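You operate a simulated robot arm through the tools that you are given. There is no shell and no other tool. Be economical: measure what you need, move in short steps, check, and stop when the job is done.

You run a simulated robot arm. Do the job below in one go: nothing can be reset, and whatever is moved stays where it is left.

TASK
Stack the teal cable block labelled "3" from the packing table on top of the teal cable block labelled "1".

Only the result counts: the job must be done as asked and must still hold three seconds after the hand-in. Knocking over, shifting, dropping, spilling or breaking anything else fails it.

THE ROBOT
A 6-joint arm with a two-finger parallel gripper, fixed in place. Base frame: the origin is at the foot of the arm, x ahead of it, y to its left, z up; the work surface is at about z = 0.8. Units: m, rad, N and s.
With the tool pointing down near the work surface it reaches from about 0.34 to 0.76 m from the base axis. Its first joint turns from -1.152 to 1.152 rad. Payload 2.45 kg.
The TCP is the grasp point between the finger pads, 0.024 m short of the fingertips. In the tool frame z runs along the fingers and y along their closing line. Largest opening 0.068 m; finger width 0.017, thickness 0.01; the body of the gripper, 0.04 by 0.07 m, starts 0.041 m behind the TCP.
Orientation is that of the tool frame in the base frame, as [roll, pitch, yaw] about the fixed x, y, z axes, in that order (R = Rz(yaw) Ry(pitch) Rx(roll)). With the fingers straight down and closing along the base's y, the tool's x points along the base's -x, its y along +y and its z along -z.

THE INTERFACE
- The arm moves only by the tool send_rows. Its argument "motion" is a list of rows, each an object (a shift or turn left out is 0, a gripper value left out holds the last) with "delta_pos": the shift along the tool's x, y, z in m, a list of three; "rotation": the turn, a rotation vector about the tool's x, y, z in rad, a list of three; "fingers": the finger opening in m, from 0 to 0.068. In form: [{"delta_pos": [dx, dy, dz], "rotation": [wx, wy, wz], "fingers": fingers}, ...]. A call has 1 to 20 rows; each row is the pose to reach, as a shift and turn from the pose commanded when the call began, along the tool's axes at that moment. Each row takes 0.2 s and may step no farther than 0.05 m and 0.15 rad from the row before; otherwise, or with a gripper value out of range, the whole call is refused. Where a pose cannot be reached the arm comes as near as it can. A force on the tool above 40 N (or 10 N above the force at the start of the call, whichever is more), or a blocked arm, ends the call early, and 0.2 s more pass. Each finger travels about 0.108 m/s and halts on what it meets, pressing with about 26 N; the grip force reading is that of the motor and also rises with nothing between the fingers. The clock runs only during rows and for 0.2 s after the last one: add rows that repeat a pose to give the fingers time. The reply holds the time, the measured pose of the TCP, the force on the tool along the base axes, the opening and the grip force, in the units named above and with some noise.
- Cameras (640 x 400 px; columns grow to the right, rows downward): "scene" is fixed at [0.1676, 0.4271, 1.4454]; the picture's right is [-0.67, -0.74, 0.00], its down [-0.56, 0.51, -0.66] and it looks along [0.49, -0.44, -0.75] (base axes); focal length 326 px, centre (320, 200). "wrist" rides on the gripper at [0.084, 0.011, -0.075] in the tool frame; the picture's right is [-0.13, 0.99, 0.00], its down [-0.60, -0.08, -0.79] and it looks along [-0.79, -0.10, 0.61] (tool axes); focal length 251 px, centre (320, 200). There is no depth. A picture from a camera that has moved, and an enlarged one, comes with that camera's place and axes in the base frame and with its lens.
- snapshot(camera): a new picture of that camera. It takes no simulated time.
- inspect(camera, box): a new picture of the part [left, top, right, bottom] of that camera's present view, enlarged. It takes no simulated time.
- job_done(): hands the job in; it is judged then, once.

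Go step by step. Nothing tells you positions but the pictures and the camera data: compare them with the known pose of the tool, close in by small moves and look again before you grip or let go. The budget is 90 turns and 42 pictures, counting those below and the enlarged ones. Unless the task says otherwise, let go and move clear before handing in, and close with one line.

The tools are called after ">>>" by a JSON object that holds its "method" and its "body". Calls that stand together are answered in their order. send_rows: Moves the arm, as the interface text tells. Its arguments: {"type":"object","properties":{"motion":{"type":"array","items":{"type":"object","properties":{"delta_pos":{"type":"array","items":{"type":"number"}},"rotation":{"type":"array","items":{"type":"number"}},"fingers":{"type":"number"}}}}},"required":["motion"]} The other tools are called the same way: snapshot (camera) takes a picture; inspect (camera, box) takes an enlarged picture of a part of a camera's view; job_done () hands the job in.

At the start:

```text
time_s: 0.0
ee_pos: [0.4067, -0.1559, 1.0735]
tool_rot: [-3.14, 0.002, -3.141]
contact_force: [0.1, -0.6, 0.7]
gripper_width: 0.0679
grasp_force: 0.0
```

scene: 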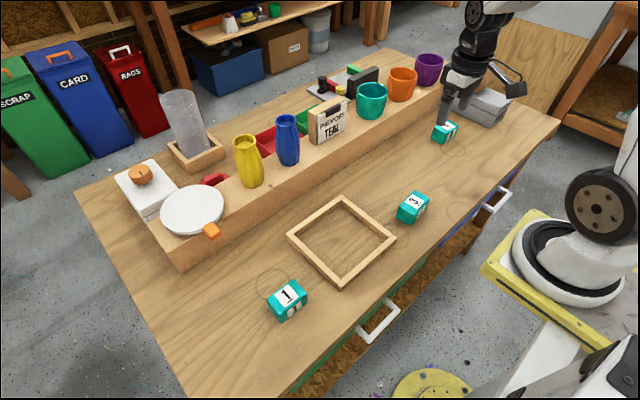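
wrist: 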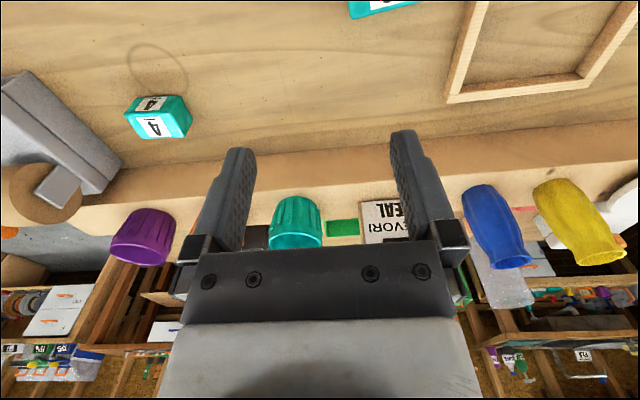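

I see teal blocks 1 (about x=0.42, y=0.29), 3 (about x=0.40, y=-0.10) and 4. I'll zoom in on blocks 3 and 1 to measure them.

>>> {"method": "inspect", "body": {"camera": "scene", "box": [373, 182, 453, 232]}}

>>> {"method": "inspect", "body": {"camera": "scene", "box": [247, 275, 327, 325]}}

```text
8.00 times, centred on (413, 207) of scene
camera zoom: at [0.1676, 0.4271, 1.4454], right [-0.67, -0.74, 0.0], down [-0.56, 0.51, -0.66], along [0.49, -0.44, -0.75], focal length 2608 px, centre (-424, 144)
```

zoom: 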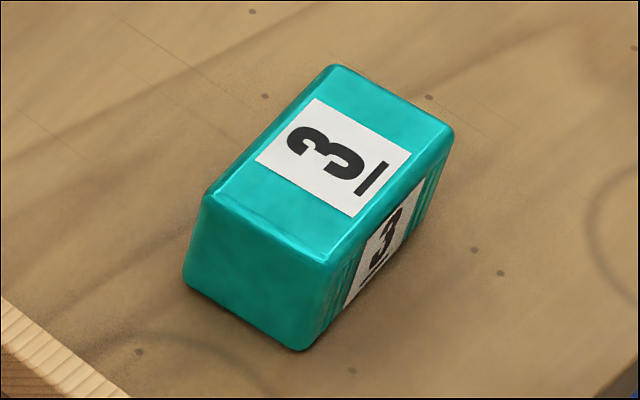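

```text
8.00 times, centred on (287, 300) of scene
camera zoom: at [0.1676, 0.4271, 1.4454], right [-0.67, -0.74, 0.0], down [-0.56, 0.51, -0.66], along [0.49, -0.44, -0.75], focal length 2608 px, centre (584, -600)
```

zoom: 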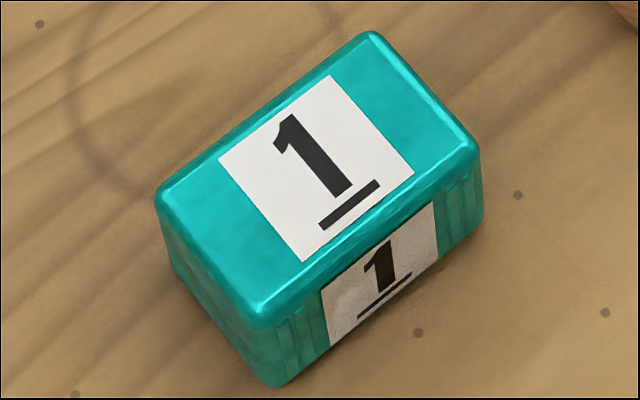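

Block 3 has its top centre near (0.402, -0.096), is about 0.043 x 0.07 m, and is turned about 5°. Block 1 is centred near (0.419, 0.290), aligned with the base y axis, and both tops are near z=0.84. I'll turn the tool by about 85° so it closes across the short side, and move above block 3.

>>> {"method": "send_rows", "body": {"motion": [{"delta_pos": [0.0005, 0.006, 0.007], "rotation": [0, 0, 0.1478], "fingers": 0.068}, {"delta_pos": [0.001, 0.012, 0.014], "rotation": [0, 0, 0.2956]}, {"delta_pos": [0.0015, 0.018, 0.021], "rotation": [0, 0, 0.4434]}, {"delta_pos": [0.002, 0.024, 0.028], "rotation": [0, 0, 0.5912]}, {"delta_pos": [0.0025, 0.03, 0.035], "rotation": [0, 0, 0.739]}, {"delta_pos": [0.003, 0.036, 0.042], "rotation": [0, 0, 0.8868]}, {"delta_pos": [0.0035, 0.042, 0.049], "rotation": [0, 0, 1.0346]}, {"delta_pos": [0.004, 0.048, 0.056], "rotation": [0, 0, 1.1824]}, {"delta_pos": [0.0045, 0.054, 0.063], "rotation": [0, 0, 1.3302]}, {"delta_pos": [0.005, 0.06, 0.07], "rotation": [0, 0, 1.478]}, {"delta_pos": [0.005, 0.06, 0.07], "rotation": [0, 0, 1.478]}]}}

>>> {"method": "snapshot", "body": {"camera": "wrist"}}

>>> {"method": "snapshot", "body": {"camera": "scene"}}

```text
time_s: 2.4
ee_pos: [0.4019, -0.0946, 1.0035]
tool_rot: [3.14, 0.001, 1.662]
contact_force: [0.0, 0.4, 0.6]
gripper_width: 0.068
grasp_force: 0.0
```

```text
37 pictures are left
camera wrist: at [0.4054, -0.0108, 1.0781], right [1.0, -0.04, 0.0], down [-0.02, -0.61, 0.79], along [-0.03, -0.79, -0.61], focal length 251 px, centre (320, 200)
```

wrist: 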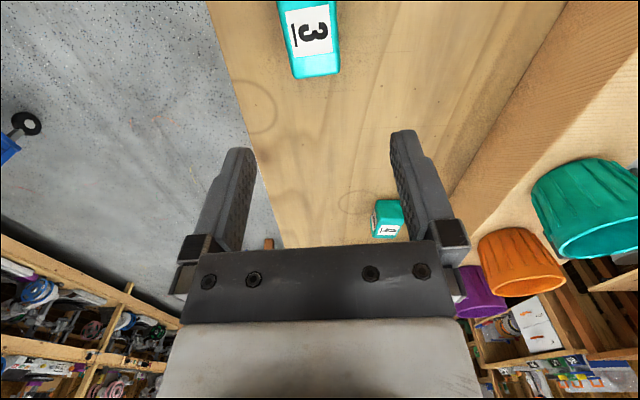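

```text
36 pictures are left
```

scene: 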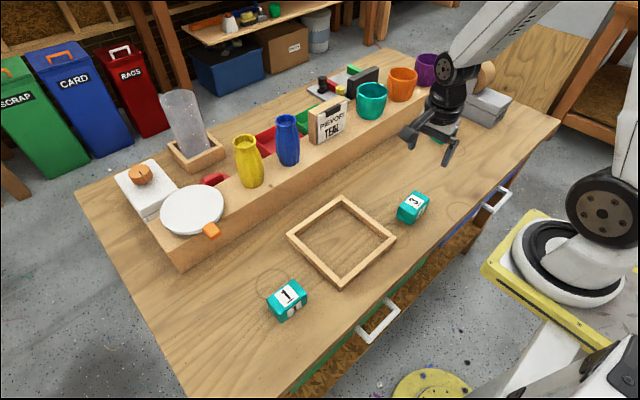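

The tool is over block 3 and turned correctly. I'll come down to about z=0.92 and look again.

>>> {"method": "send_rows", "body": {"motion": [{"delta_pos": [0, 0, 0.04]}, {"delta_pos": [0, 0, 0.08]}, {"delta_pos": [0, 0, 0.08]}]}}

>>> {"method": "snapshot", "body": {"camera": "wrist"}}

>>> {"method": "inspect", "body": {"camera": "scene", "box": [333, 132, 493, 232]}}

```text
time_s: 3.2
ee_pos: [0.4027, -0.0944, 0.9246]
tool_rot: [3.138, 0.002, 1.667]
contact_force: [-0.2, -0.3, 0.4]
gripper_width: 0.068
grasp_force: 0.1
```

```text
35 pictures are left
camera wrist: at [0.4056, -0.0106, 0.9983], right [1.0, -0.04, 0.0], down [-0.02, -0.61, 0.79], along [-0.03, -0.79, -0.61], focal length 251 px, centre (320, 200)
```

wrist: 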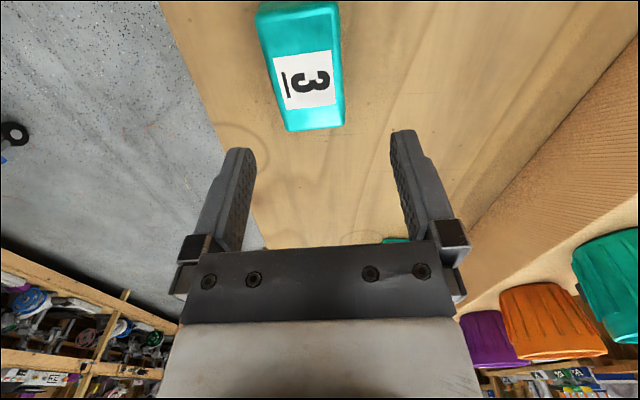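

```text
4.00 times, centred on (413, 182) of scene
camera zoom: at [0.1676, 0.4271, 1.4454], right [-0.67, -0.74, 0.0], down [-0.56, 0.51, -0.66], along [0.49, -0.44, -0.75], focal length 1304 px, centre (-52, 272)
```

zoom: 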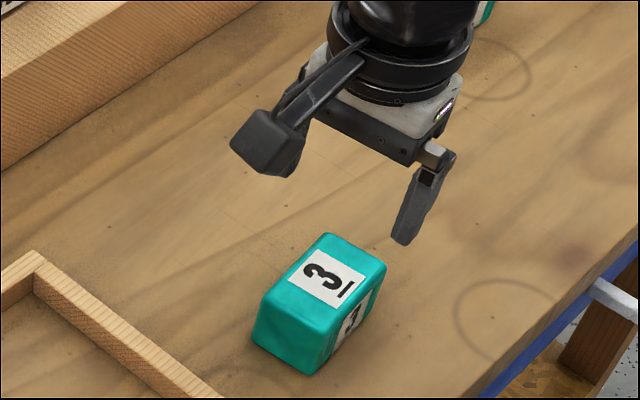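

The wrist view, which is closer, puts block 3's centre at about (0.396, -0.090). I'll correct toward that, come down to z≈0.883, and check again.

>>> {"method": "send_rows", "body": {"motion": [{"delta_pos": [0.0045, -0.0063, 0.02]}, {"delta_pos": [0.0045, -0.0063, 0.041]}, {"delta_pos": [0.0045, -0.0063, 0.041]}]}}

>>> {"method": "snapshot", "body": {"camera": "wrist"}}

>>> {"method": "inspect", "body": {"camera": "scene", "box": [333, 142, 493, 242]}}

```text
time_s: 4.0
ee_pos: [0.3974, -0.0911, 0.8827]
tool_rot: [3.141, 0.001, 1.665]
contact_force: [-0.5, 0.9, 1.3]
gripper_width: 0.0679
grasp_force: 0.1
```

```text
33 pictures are left
camera wrist: at [0.3988, -0.007, 0.9567], right [1.0, -0.04, 0.0], down [-0.02, -0.61, 0.79], along [-0.03, -0.79, -0.61], focal length 251 px, centre (320, 200)
```

wrist: 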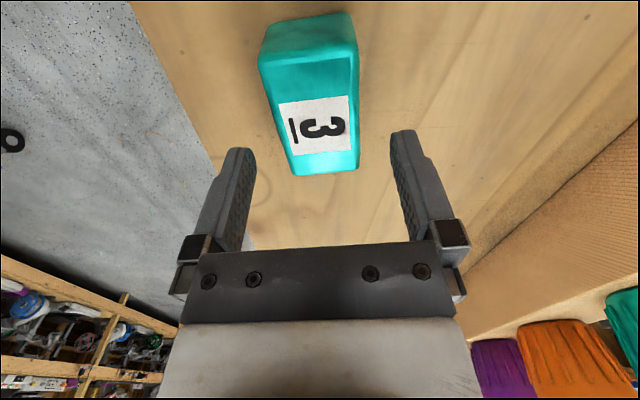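

```text
4.00 times, centred on (413, 192) of scene
camera zoom: at [0.1676, 0.4271, 1.4454], right [-0.67, -0.74, 0.0], down [-0.56, 0.51, -0.66], along [0.49, -0.44, -0.75], focal length 1304 px, centre (-52, 232)
```

zoom: 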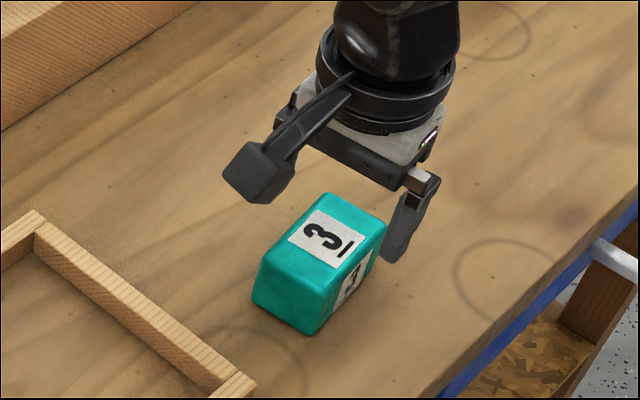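

The new estimate, (0.394, -0.0895) with about 5° of turn, agrees. I'll centre and come down to z≈0.832, still open.

>>> {"method": "send_rows", "body": {"motion": [{"delta_pos": [0.0019, -0.0025, 0.01]}, {"delta_pos": [0.0019, -0.0025, 0.03]}, {"delta_pos": [0.0019, -0.0025, 0.0505]}, {"delta_pos": [0.0019, -0.0025, 0.0505]}]}}

>>> {"method": "snapshot", "body": {"camera": "wrist"}}

>>> {"method": "inspect", "body": {"camera": "scene", "box": [333, 142, 493, 242]}}

```text
time_s: 5.0
ee_pos: [0.3947, -0.0887, 0.8323]
tool_rot: [3.138, 0.003, 1.665]
contact_force: [0.5, 0.7, 0.3]
gripper_width: 0.068
grasp_force: 0.1
```

```text
31 pictures are left
camera wrist: at [0.3963, -0.0053, 0.9065], right [1.0, -0.04, 0.0], down [-0.02, -0.61, 0.79], along [-0.03, -0.79, -0.61], focal length 251 px, centre (320, 200)
```

wrist: 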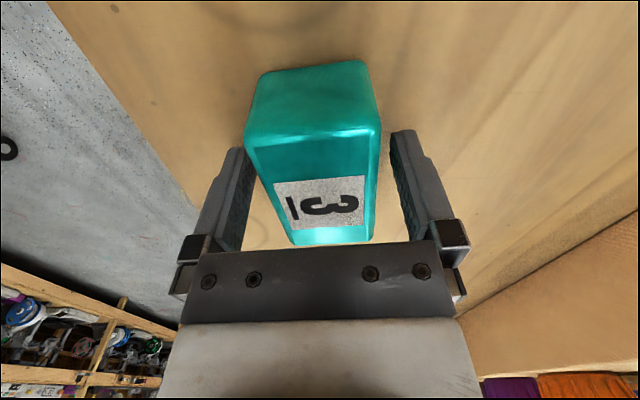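

```text
4.00 times, centred on (413, 192) of scene
camera zoom: at [0.1676, 0.4271, 1.4454], right [-0.67, -0.74, 0.0], down [-0.56, 0.51, -0.66], along [0.49, -0.44, -0.75], focal length 1304 px, centre (-52, 232)
```

zoom: 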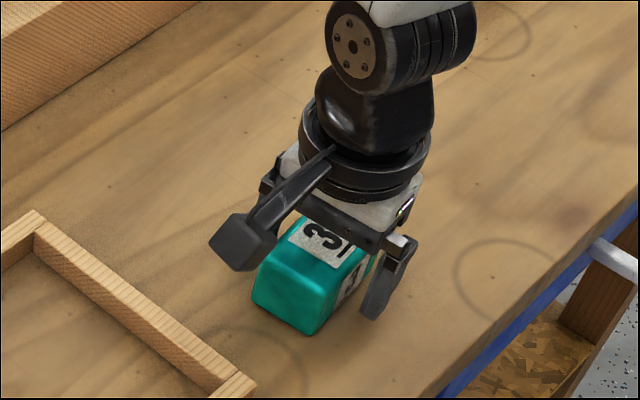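

The block sits between the fingers, centred within a couple of millimetres. I'll close the grip.

>>> {"method": "send_rows", "body": {"motion": [{"fingers": 0.045}, {"fingers": 0.03}, {"fingers": 0.03}, {"fingers": 0.03}]}}

```text
time_s: 6.0
ee_pos: [0.3927, -0.0887, 0.8317]
tool_rot: [3.14, 0.002, 1.663]
contact_force: [0.7, -0.2, -0.7]
gripper_width: 0.0454
grasp_force: 26.0
```

It grips at 0.0454 m with 26 N. I'll lift straight up and check.

>>> {"method": "send_rows", "body": {"motion": [{"delta_pos": [0, 0, -0.01]}, {"delta_pos": [0, 0, -0.04]}, {"delta_pos": [0, 0, -0.08]}, {"delta_pos": [0, 0, -0.12]}, {"delta_pos": [0, 0, -0.12]}]}}

>>> {"method": "snapshot", "body": {"camera": "wrist"}}

>>> {"method": "snapshot", "body": {"camera": "scene"}}

```text
time_s: 7.2
ee_pos: [0.3916, -0.0906, 0.9524]
tool_rot: [3.14, 0.0, 1.664]
contact_force: [-0.7, -0.9, -1.6]
gripper_width: 0.0455
grasp_force: 25.7
```

```text
29 pictures are left
camera wrist: at [0.395, -0.0057, 1.0269], right [1.0, -0.04, 0.0], down [-0.02, -0.61, 0.79], along [-0.03, -0.79, -0.61], focal length 251 px, centre (320, 200)
```

wrist: 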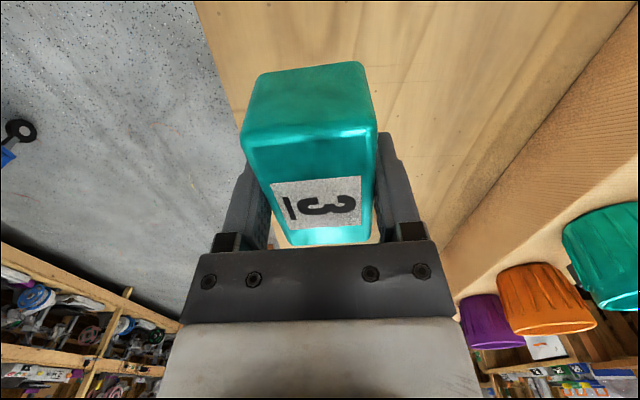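

```text
28 pictures are left
```

scene: 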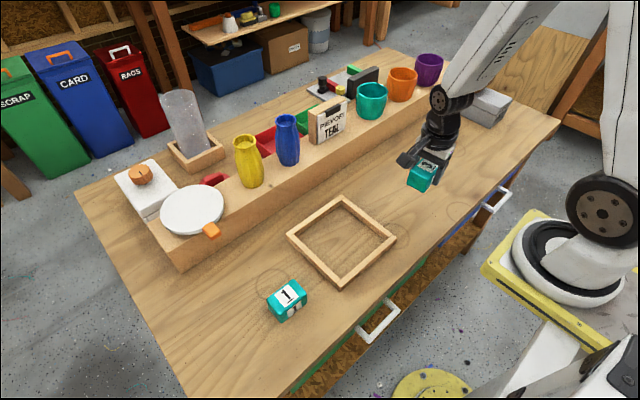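

Block 3 is held firmly. I'll carry it at this height to a spot beside block 1, at about x=0.50, y=0.29, and square the yaw on the way. From there the wrist camera can see block 1 past the held block.

>>> {"method": "send_rows", "body": {"motion": [{"delta_pos": [0.0368, 0.0143, 0], "rotation": [0, 0, 0.0093]}, {"delta_pos": [0.0736, 0.0286, 0], "rotation": [0, 0, 0.0186]}, {"delta_pos": [0.1104, 0.0429, 0], "rotation": [0, 0, 0.0279]}, {"delta_pos": [0.1472, 0.0572, 0], "rotation": [0, 0, 0.0372]}, {"delta_pos": [0.184, 0.0715, 0], "rotation": [0, 0, 0.0465]}, {"delta_pos": [0.2208, 0.0858, 0], "rotation": [0, 0, 0.0558]}, {"delta_pos": [0.2576, 0.1001, 0], "rotation": [0, 0, 0.0651]}, {"delta_pos": [0.2944, 0.1144, 0], "rotation": [0, 0, 0.0744]}, {"delta_pos": [0.3312, 0.1287, 0], "rotation": [0, 0, 0.0837]}, {"delta_pos": [0.368, 0.143, 0], "rotation": [0, 0, 0.093]}, {"delta_pos": [0.368, 0.143, 0], "rotation": [0, 0, 0.093]}]}}

>>> {"method": "snapshot", "body": {"camera": "wrist"}}

>>> {"method": "snapshot", "body": {"camera": "scene"}}

```text
time_s: 9.6
ee_pos: [0.5001, 0.2899, 0.952]
tool_rot: [3.141, 0.001, 1.571]
contact_force: [-0.1, 0.3, -0.5]
gripper_width: 0.0455
grasp_force: 25.9
```

```text
27 pictures are left
camera wrist: at [0.5112, 0.3742, 1.0267], right [0.99, -0.13, 0.0], down [-0.08, -0.6, 0.79], along [-0.1, -0.79, -0.61], focal length 251 px, centre (320, 200)
```

wrist: 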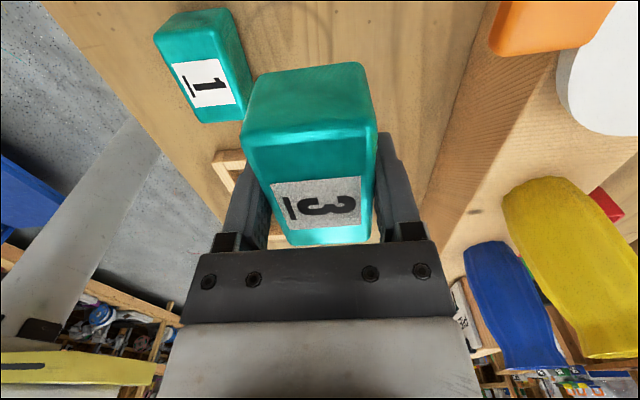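

```text
26 pictures are left
```

scene: 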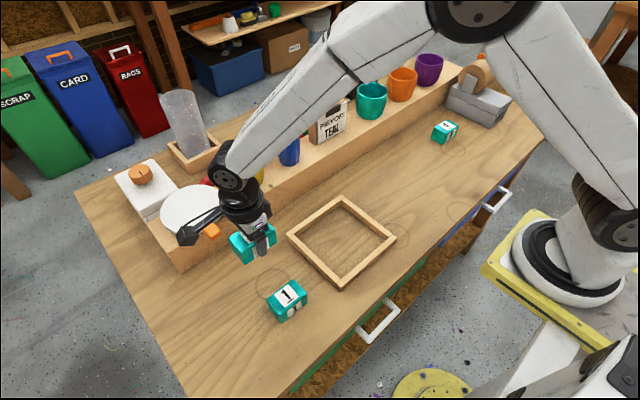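

>>> {"method": "inspect", "body": {"camera": "wrist", "box": [130, 0, 290, 130]}}

>>> {"method": "inspect", "body": {"camera": "wrist", "box": [230, 50, 390, 260]}}

```text
3.08 times, centred on (210, 65) of wrist
camera zoom: at [0.5112, 0.3742, 1.0267], right [0.99, -0.13, 0.0], down [-0.08, -0.6, 0.79], along [-0.1, -0.79, -0.61], focal length 774 px, centre (658, 615)
```

zoom: 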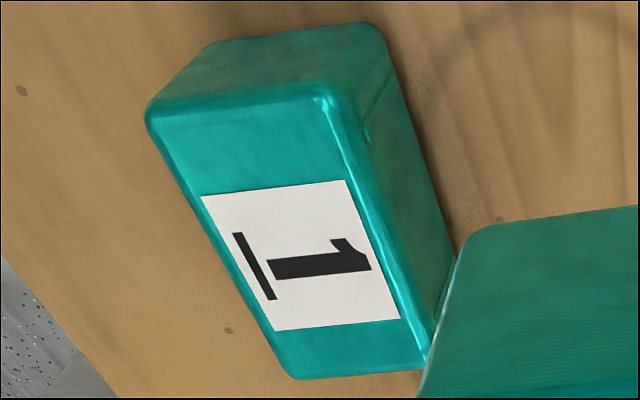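

```text
1.90 times, centred on (310, 155) of wrist
camera zoom: at [0.5112, 0.3742, 1.0267], right [0.99, -0.13, 0.0], down [-0.08, -0.6, 0.79], along [-0.1, -0.79, -0.61], focal length 479 px, centre (339, 286)
```

zoom: 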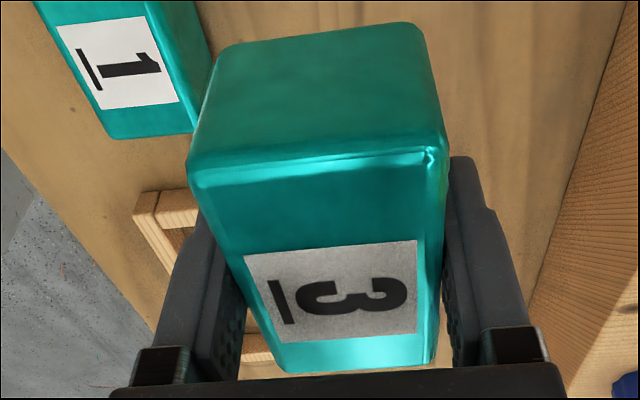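

Block 1's centre measures about (0.415, 0.290) from both cameras, with roughly -1.5° of yaw. I'll move over it and come down to about 16 mm above contact.

>>> {"method": "send_rows", "body": {"motion": [{"delta_pos": [0.0003, -0.03, 0], "rotation": [0, 0, 0.009]}, {"delta_pos": [0.0006, -0.06, 0], "rotation": [0, 0, 0.018]}, {"delta_pos": [0.001, -0.0856, 0], "rotation": [0, 0, 0.026]}, {"delta_pos": [0.001, -0.0856, 0.03], "rotation": [0, 0, 0.026]}, {"delta_pos": [0.001, -0.0856, 0.062], "rotation": [0, 0, 0.026]}, {"delta_pos": [0.001, -0.0856, 0.062], "rotation": [0, 0, 0.026]}]}}

>>> {"method": "inspect", "body": {"camera": "scene", "box": [227, 245, 347, 335]}}

>>> {"method": "snapshot", "body": {"camera": "wrist"}}

```text
time_s: 11.0
ee_pos: [0.4173, 0.2911, 0.8905]
tool_rot: [3.139, 0.001, 1.547]
contact_force: [0.5, 0.2, -0.9]
gripper_width: 0.0454
grasp_force: 25.7
```

```text
4.44 times, centred on (287, 290) of scene
camera zoom: at [0.1676, 0.4271, 1.4454], right [-0.67, -0.74, 0.0], down [-0.56, 0.51, -0.66], along [0.49, -0.44, -0.75], focal length 1449 px, centre (467, -200)
```

zoom: 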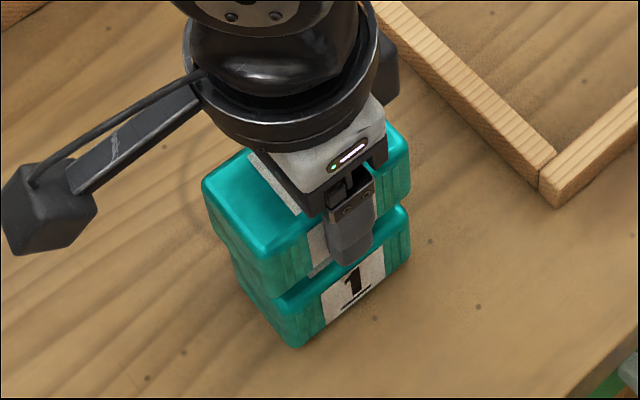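

```text
22 pictures are left
camera wrist: at [0.4295, 0.3739, 0.9644], right [0.99, -0.15, 0.0], down [-0.1, -0.6, 0.79], along [-0.12, -0.78, -0.61], focal length 251 px, centre (320, 200)
```

wrist: 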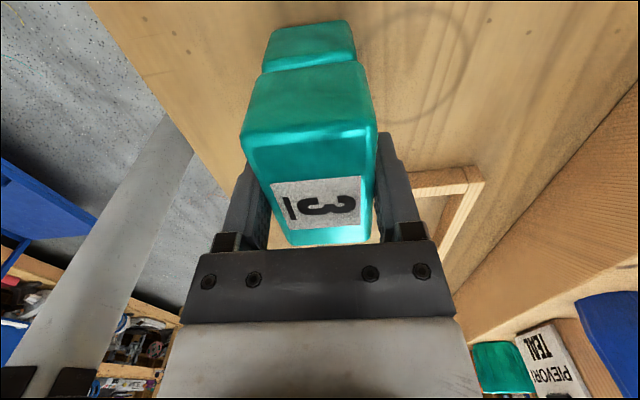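

Both cameras show the blocks nearly lined up. I'll zoom in on the joint to check the alignment before lowering.

>>> {"method": "inspect", "body": {"camera": "wrist", "box": [230, 10, 390, 110]}}

>>> {"method": "inspect", "body": {"camera": "scene", "box": [260, 270, 324, 320]}}

```text
4.00 times, centred on (310, 60) of wrist
camera zoom: at [0.4295, 0.3739, 0.9644], right [0.99, -0.15, 0.0], down [-0.1, -0.6, 0.79], along [-0.12, -0.78, -0.61], focal length 1006 px, centre (360, 760)
```

zoom: 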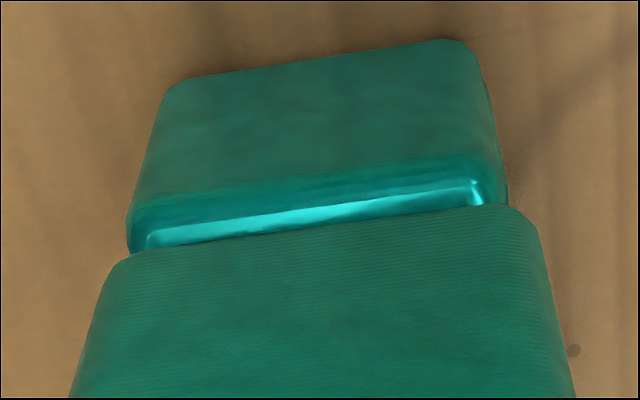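

```text
8.00 times, centred on (292, 295) of scene
camera zoom: at [0.1676, 0.4271, 1.4454], right [-0.67, -0.74, 0.0], down [-0.56, 0.51, -0.66], along [0.49, -0.44, -0.75], focal length 2608 px, centre (544, -560)
```

zoom: 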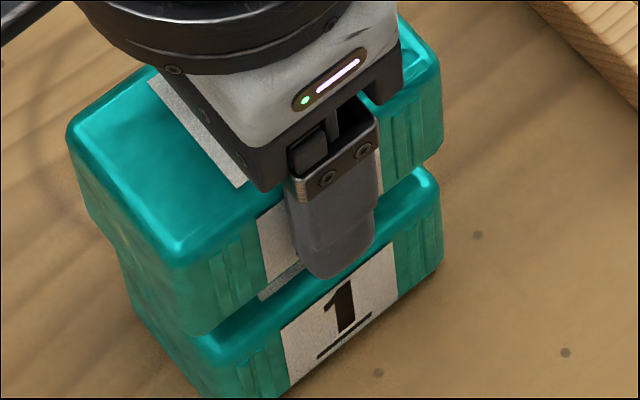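

The blocks are parallel and centred to within about 2 mm. I'll nudge by -1.5 mm in x and -1 mm in y, and lower gently toward contact.

>>> {"method": "send_rows", "body": {"motion": [{"delta_pos": [-0.001, -0.0015, 0.005]}, {"delta_pos": [-0.001, -0.0015, 0.01]}, {"delta_pos": [-0.001, -0.0015, 0.013]}, {"delta_pos": [-0.001, -0.0015, 0.013]}]}}

>>> {"method": "inspect", "body": {"camera": "scene", "box": [260, 270, 324, 320]}}

```text
time_s: 12.0
ee_pos: [0.4145, 0.2906, 0.878]
tool_rot: [3.138, 0.0, 1.545]
contact_force: [-1.5, -2.7, 9.7]
gripper_width: 0.0456
grasp_force: 25.7
```

```text
8.00 times, centred on (292, 295) of scene
camera zoom: at [0.1674, 0.4269, 1.4455], right [-0.67, -0.74, 0.0], down [-0.56, 0.51, -0.66], along [0.49, -0.44, -0.75], focal length 2608 px, centre (544, -560)
```

zoom: 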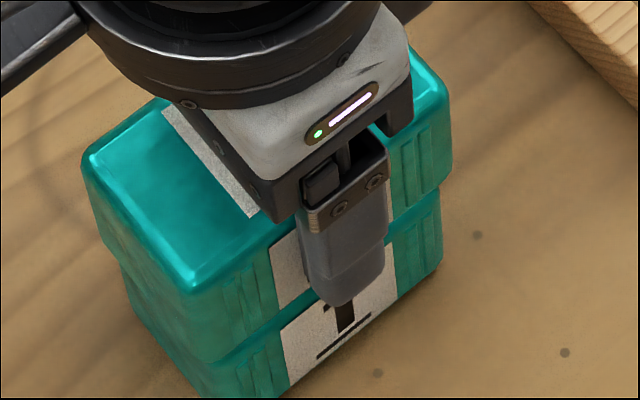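

The force reads about 10 N upward at z=0.878, so block 3 is resting on block 1 and lined up. I'll release it.

>>> {"method": "send_rows", "body": {"motion": [{"delta_pos": [0, 0, -0.0005], "fingers": 0.045}, {"delta_pos": [0, 0, -0.0005], "fingers": 0.055}, {"delta_pos": [0, 0, -0.0005], "fingers": 0.066}, {"delta_pos": [0, 0, -0.0005], "fingers": 0.066}]}}

>>> {"method": "snapshot", "body": {"camera": "wrist"}}

>>> {"method": "inspect", "body": {"camera": "scene", "box": [247, 260, 335, 325]}}

```text
time_s: 13.0
ee_pos: [0.4147, 0.2891, 0.8784]
tool_rot: [-3.142, 0.002, 1.545]
contact_force: [-0.8, 0.5, 0.1]
gripper_width: 0.0659
grasp_force: 0.1
```

```text
18 pictures are left
camera wrist: at [0.4272, 0.3731, 0.9514], right [0.99, -0.15, 0.0], down [-0.1, -0.6, 0.79], along [-0.12, -0.78, -0.61], focal length 251 px, centre (320, 200)
```

wrist: 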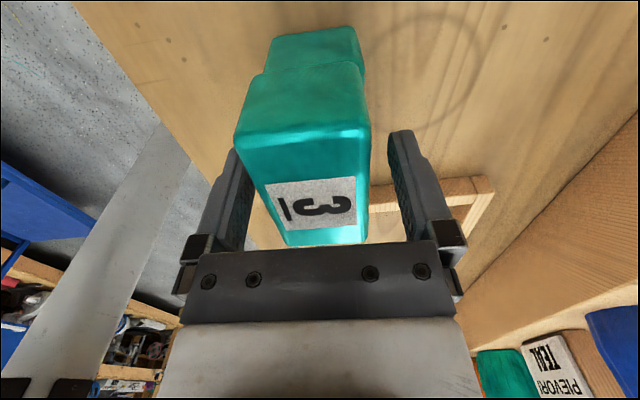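

```text
6.15 times, centred on (291, 292) of scene
camera zoom: at [0.1676, 0.4271, 1.4454], right [-0.67, -0.74, 0.0], down [-0.56, 0.51, -0.66], along [0.49, -0.44, -0.75], focal length 2006 px, centre (498, -369)
```

zoom: 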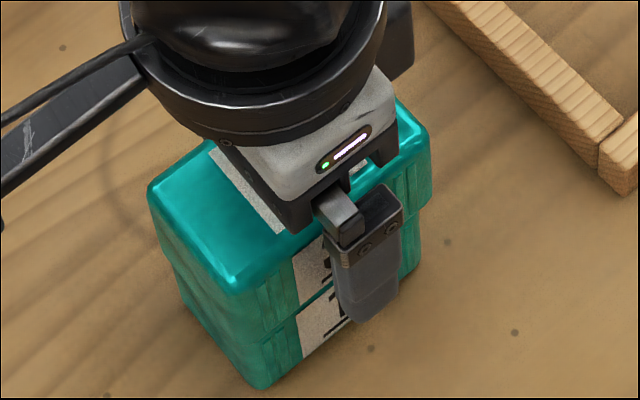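

Block 3 is released and resting stably, with finger clearance on both sides. I'll rise straight up.

>>> {"method": "send_rows", "body": {"motion": [{"delta_pos": [0, 0, -0.01], "fingers": 0.068}, {"delta_pos": [0, 0, -0.03]}, {"delta_pos": [0, 0, -0.06]}, {"delta_pos": [0, 0, -0.1]}, {"delta_pos": [0, 0, -0.14]}, {"delta_pos": [0, 0, -0.14]}, {"delta_pos": [0, 0, -0.14]}]}}

>>> {"method": "snapshot", "body": {"camera": "wrist"}}

>>> {"method": "snapshot", "body": {"camera": "scene"}}

>>> {"method": "inspect", "body": {"camera": "scene", "box": [247, 260, 335, 325]}}

```text
time_s: 14.6
ee_pos: [0.414, 0.2891, 1.017]
tool_rot: [3.14, 0.0, 1.548]
contact_force: [0.1, -0.4, -0.8]
gripper_width: 0.0679
grasp_force: 0.1
```

```text
16 pictures are left
camera wrist: at [0.4259, 0.3721, 1.091], right [0.99, -0.15, 0.0], down [-0.1, -0.6, 0.79], along [-0.12, -0.78, -0.61], focal length 251 px, centre (320, 200)
```

wrist: 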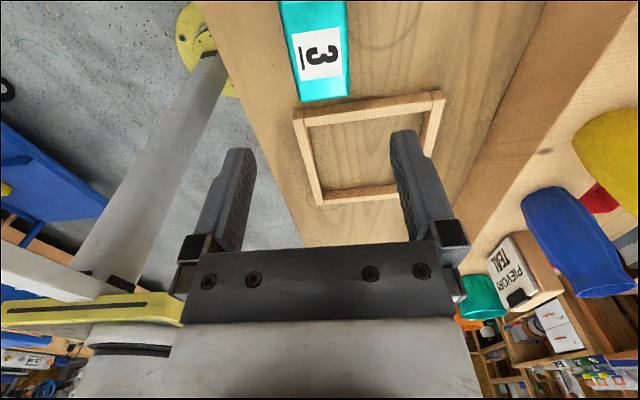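

```text
15 pictures are left
```

scene: 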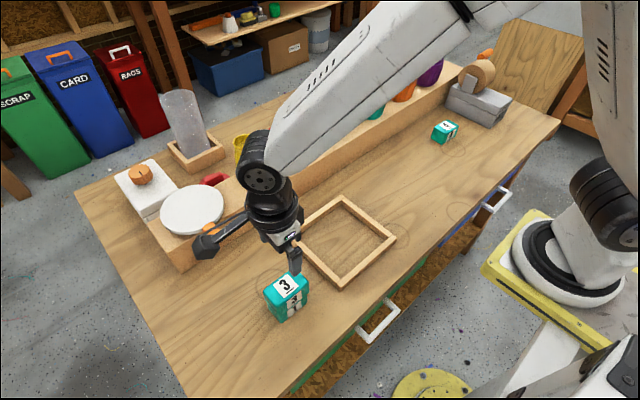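

```text
6.15 times, centred on (291, 292) of scene
camera zoom: at [0.1676, 0.4271, 1.4454], right [-0.67, -0.74, 0.0], down [-0.56, 0.51, -0.66], along [0.49, -0.44, -0.75], focal length 2006 px, centre (498, -369)
```

zoom: 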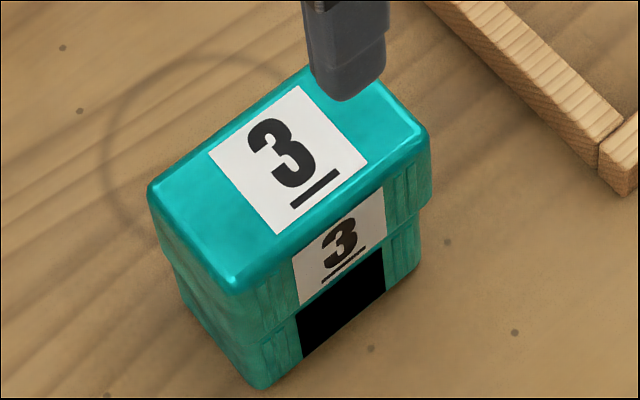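

The stack stands well, but block 1's side label now shows as a black patch. I'll take a closer look before handing in.

>>> {"method": "inspect", "body": {"camera": "scene", "box": [272, 290, 312, 325]}}

>>> {"method": "inspect", "body": {"camera": "wrist", "box": [260, 0, 380, 110]}}

```text
11.43 times, centred on (292, 308) of scene
camera zoom: at [0.1676, 0.4271, 1.4454], right [-0.67, -0.74, 0.0], down [-0.56, 0.51, -0.66], along [0.49, -0.44, -0.75], focal length 3726 px, centre (640, -1029)
```

zoom: 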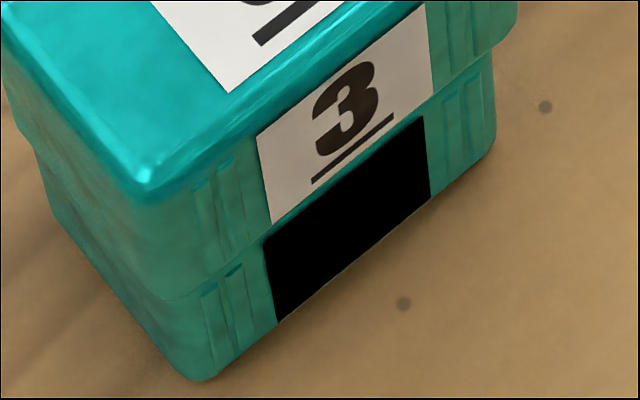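

```text
3.64 times, centred on (320, 55) of wrist
camera zoom: at [0.4259, 0.3721, 1.091], right [0.99, -0.15, 0.0], down [-0.1, -0.6, 0.79], along [-0.12, -0.78, -0.61], focal length 914 px, centre (320, 727)
```

zoom: 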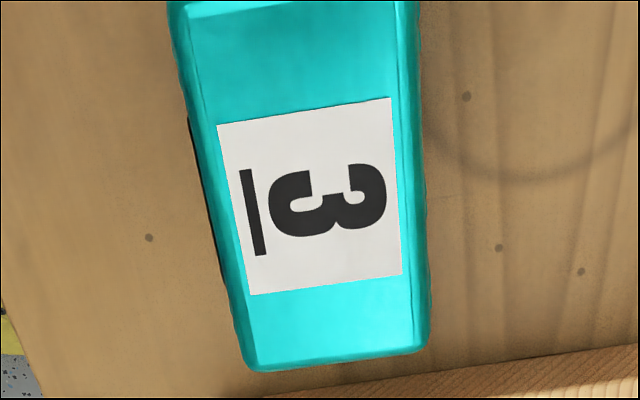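

The stack is square and stable, the gripper is clear and open, and nothing else has moved. Block 1's side label is drawn pure black, with the block in the same place as before; it looks like a rendering artefact, though I can't confirm that. I'm handing in.

>>> {"method": "job_done", "body": {}}

```text
The job is handed in.
```

Block "3" is stacked on block "1", released and standing, with the arm clear; block 1's side label showed solid black in the last pictures, and I couldn't find out why.
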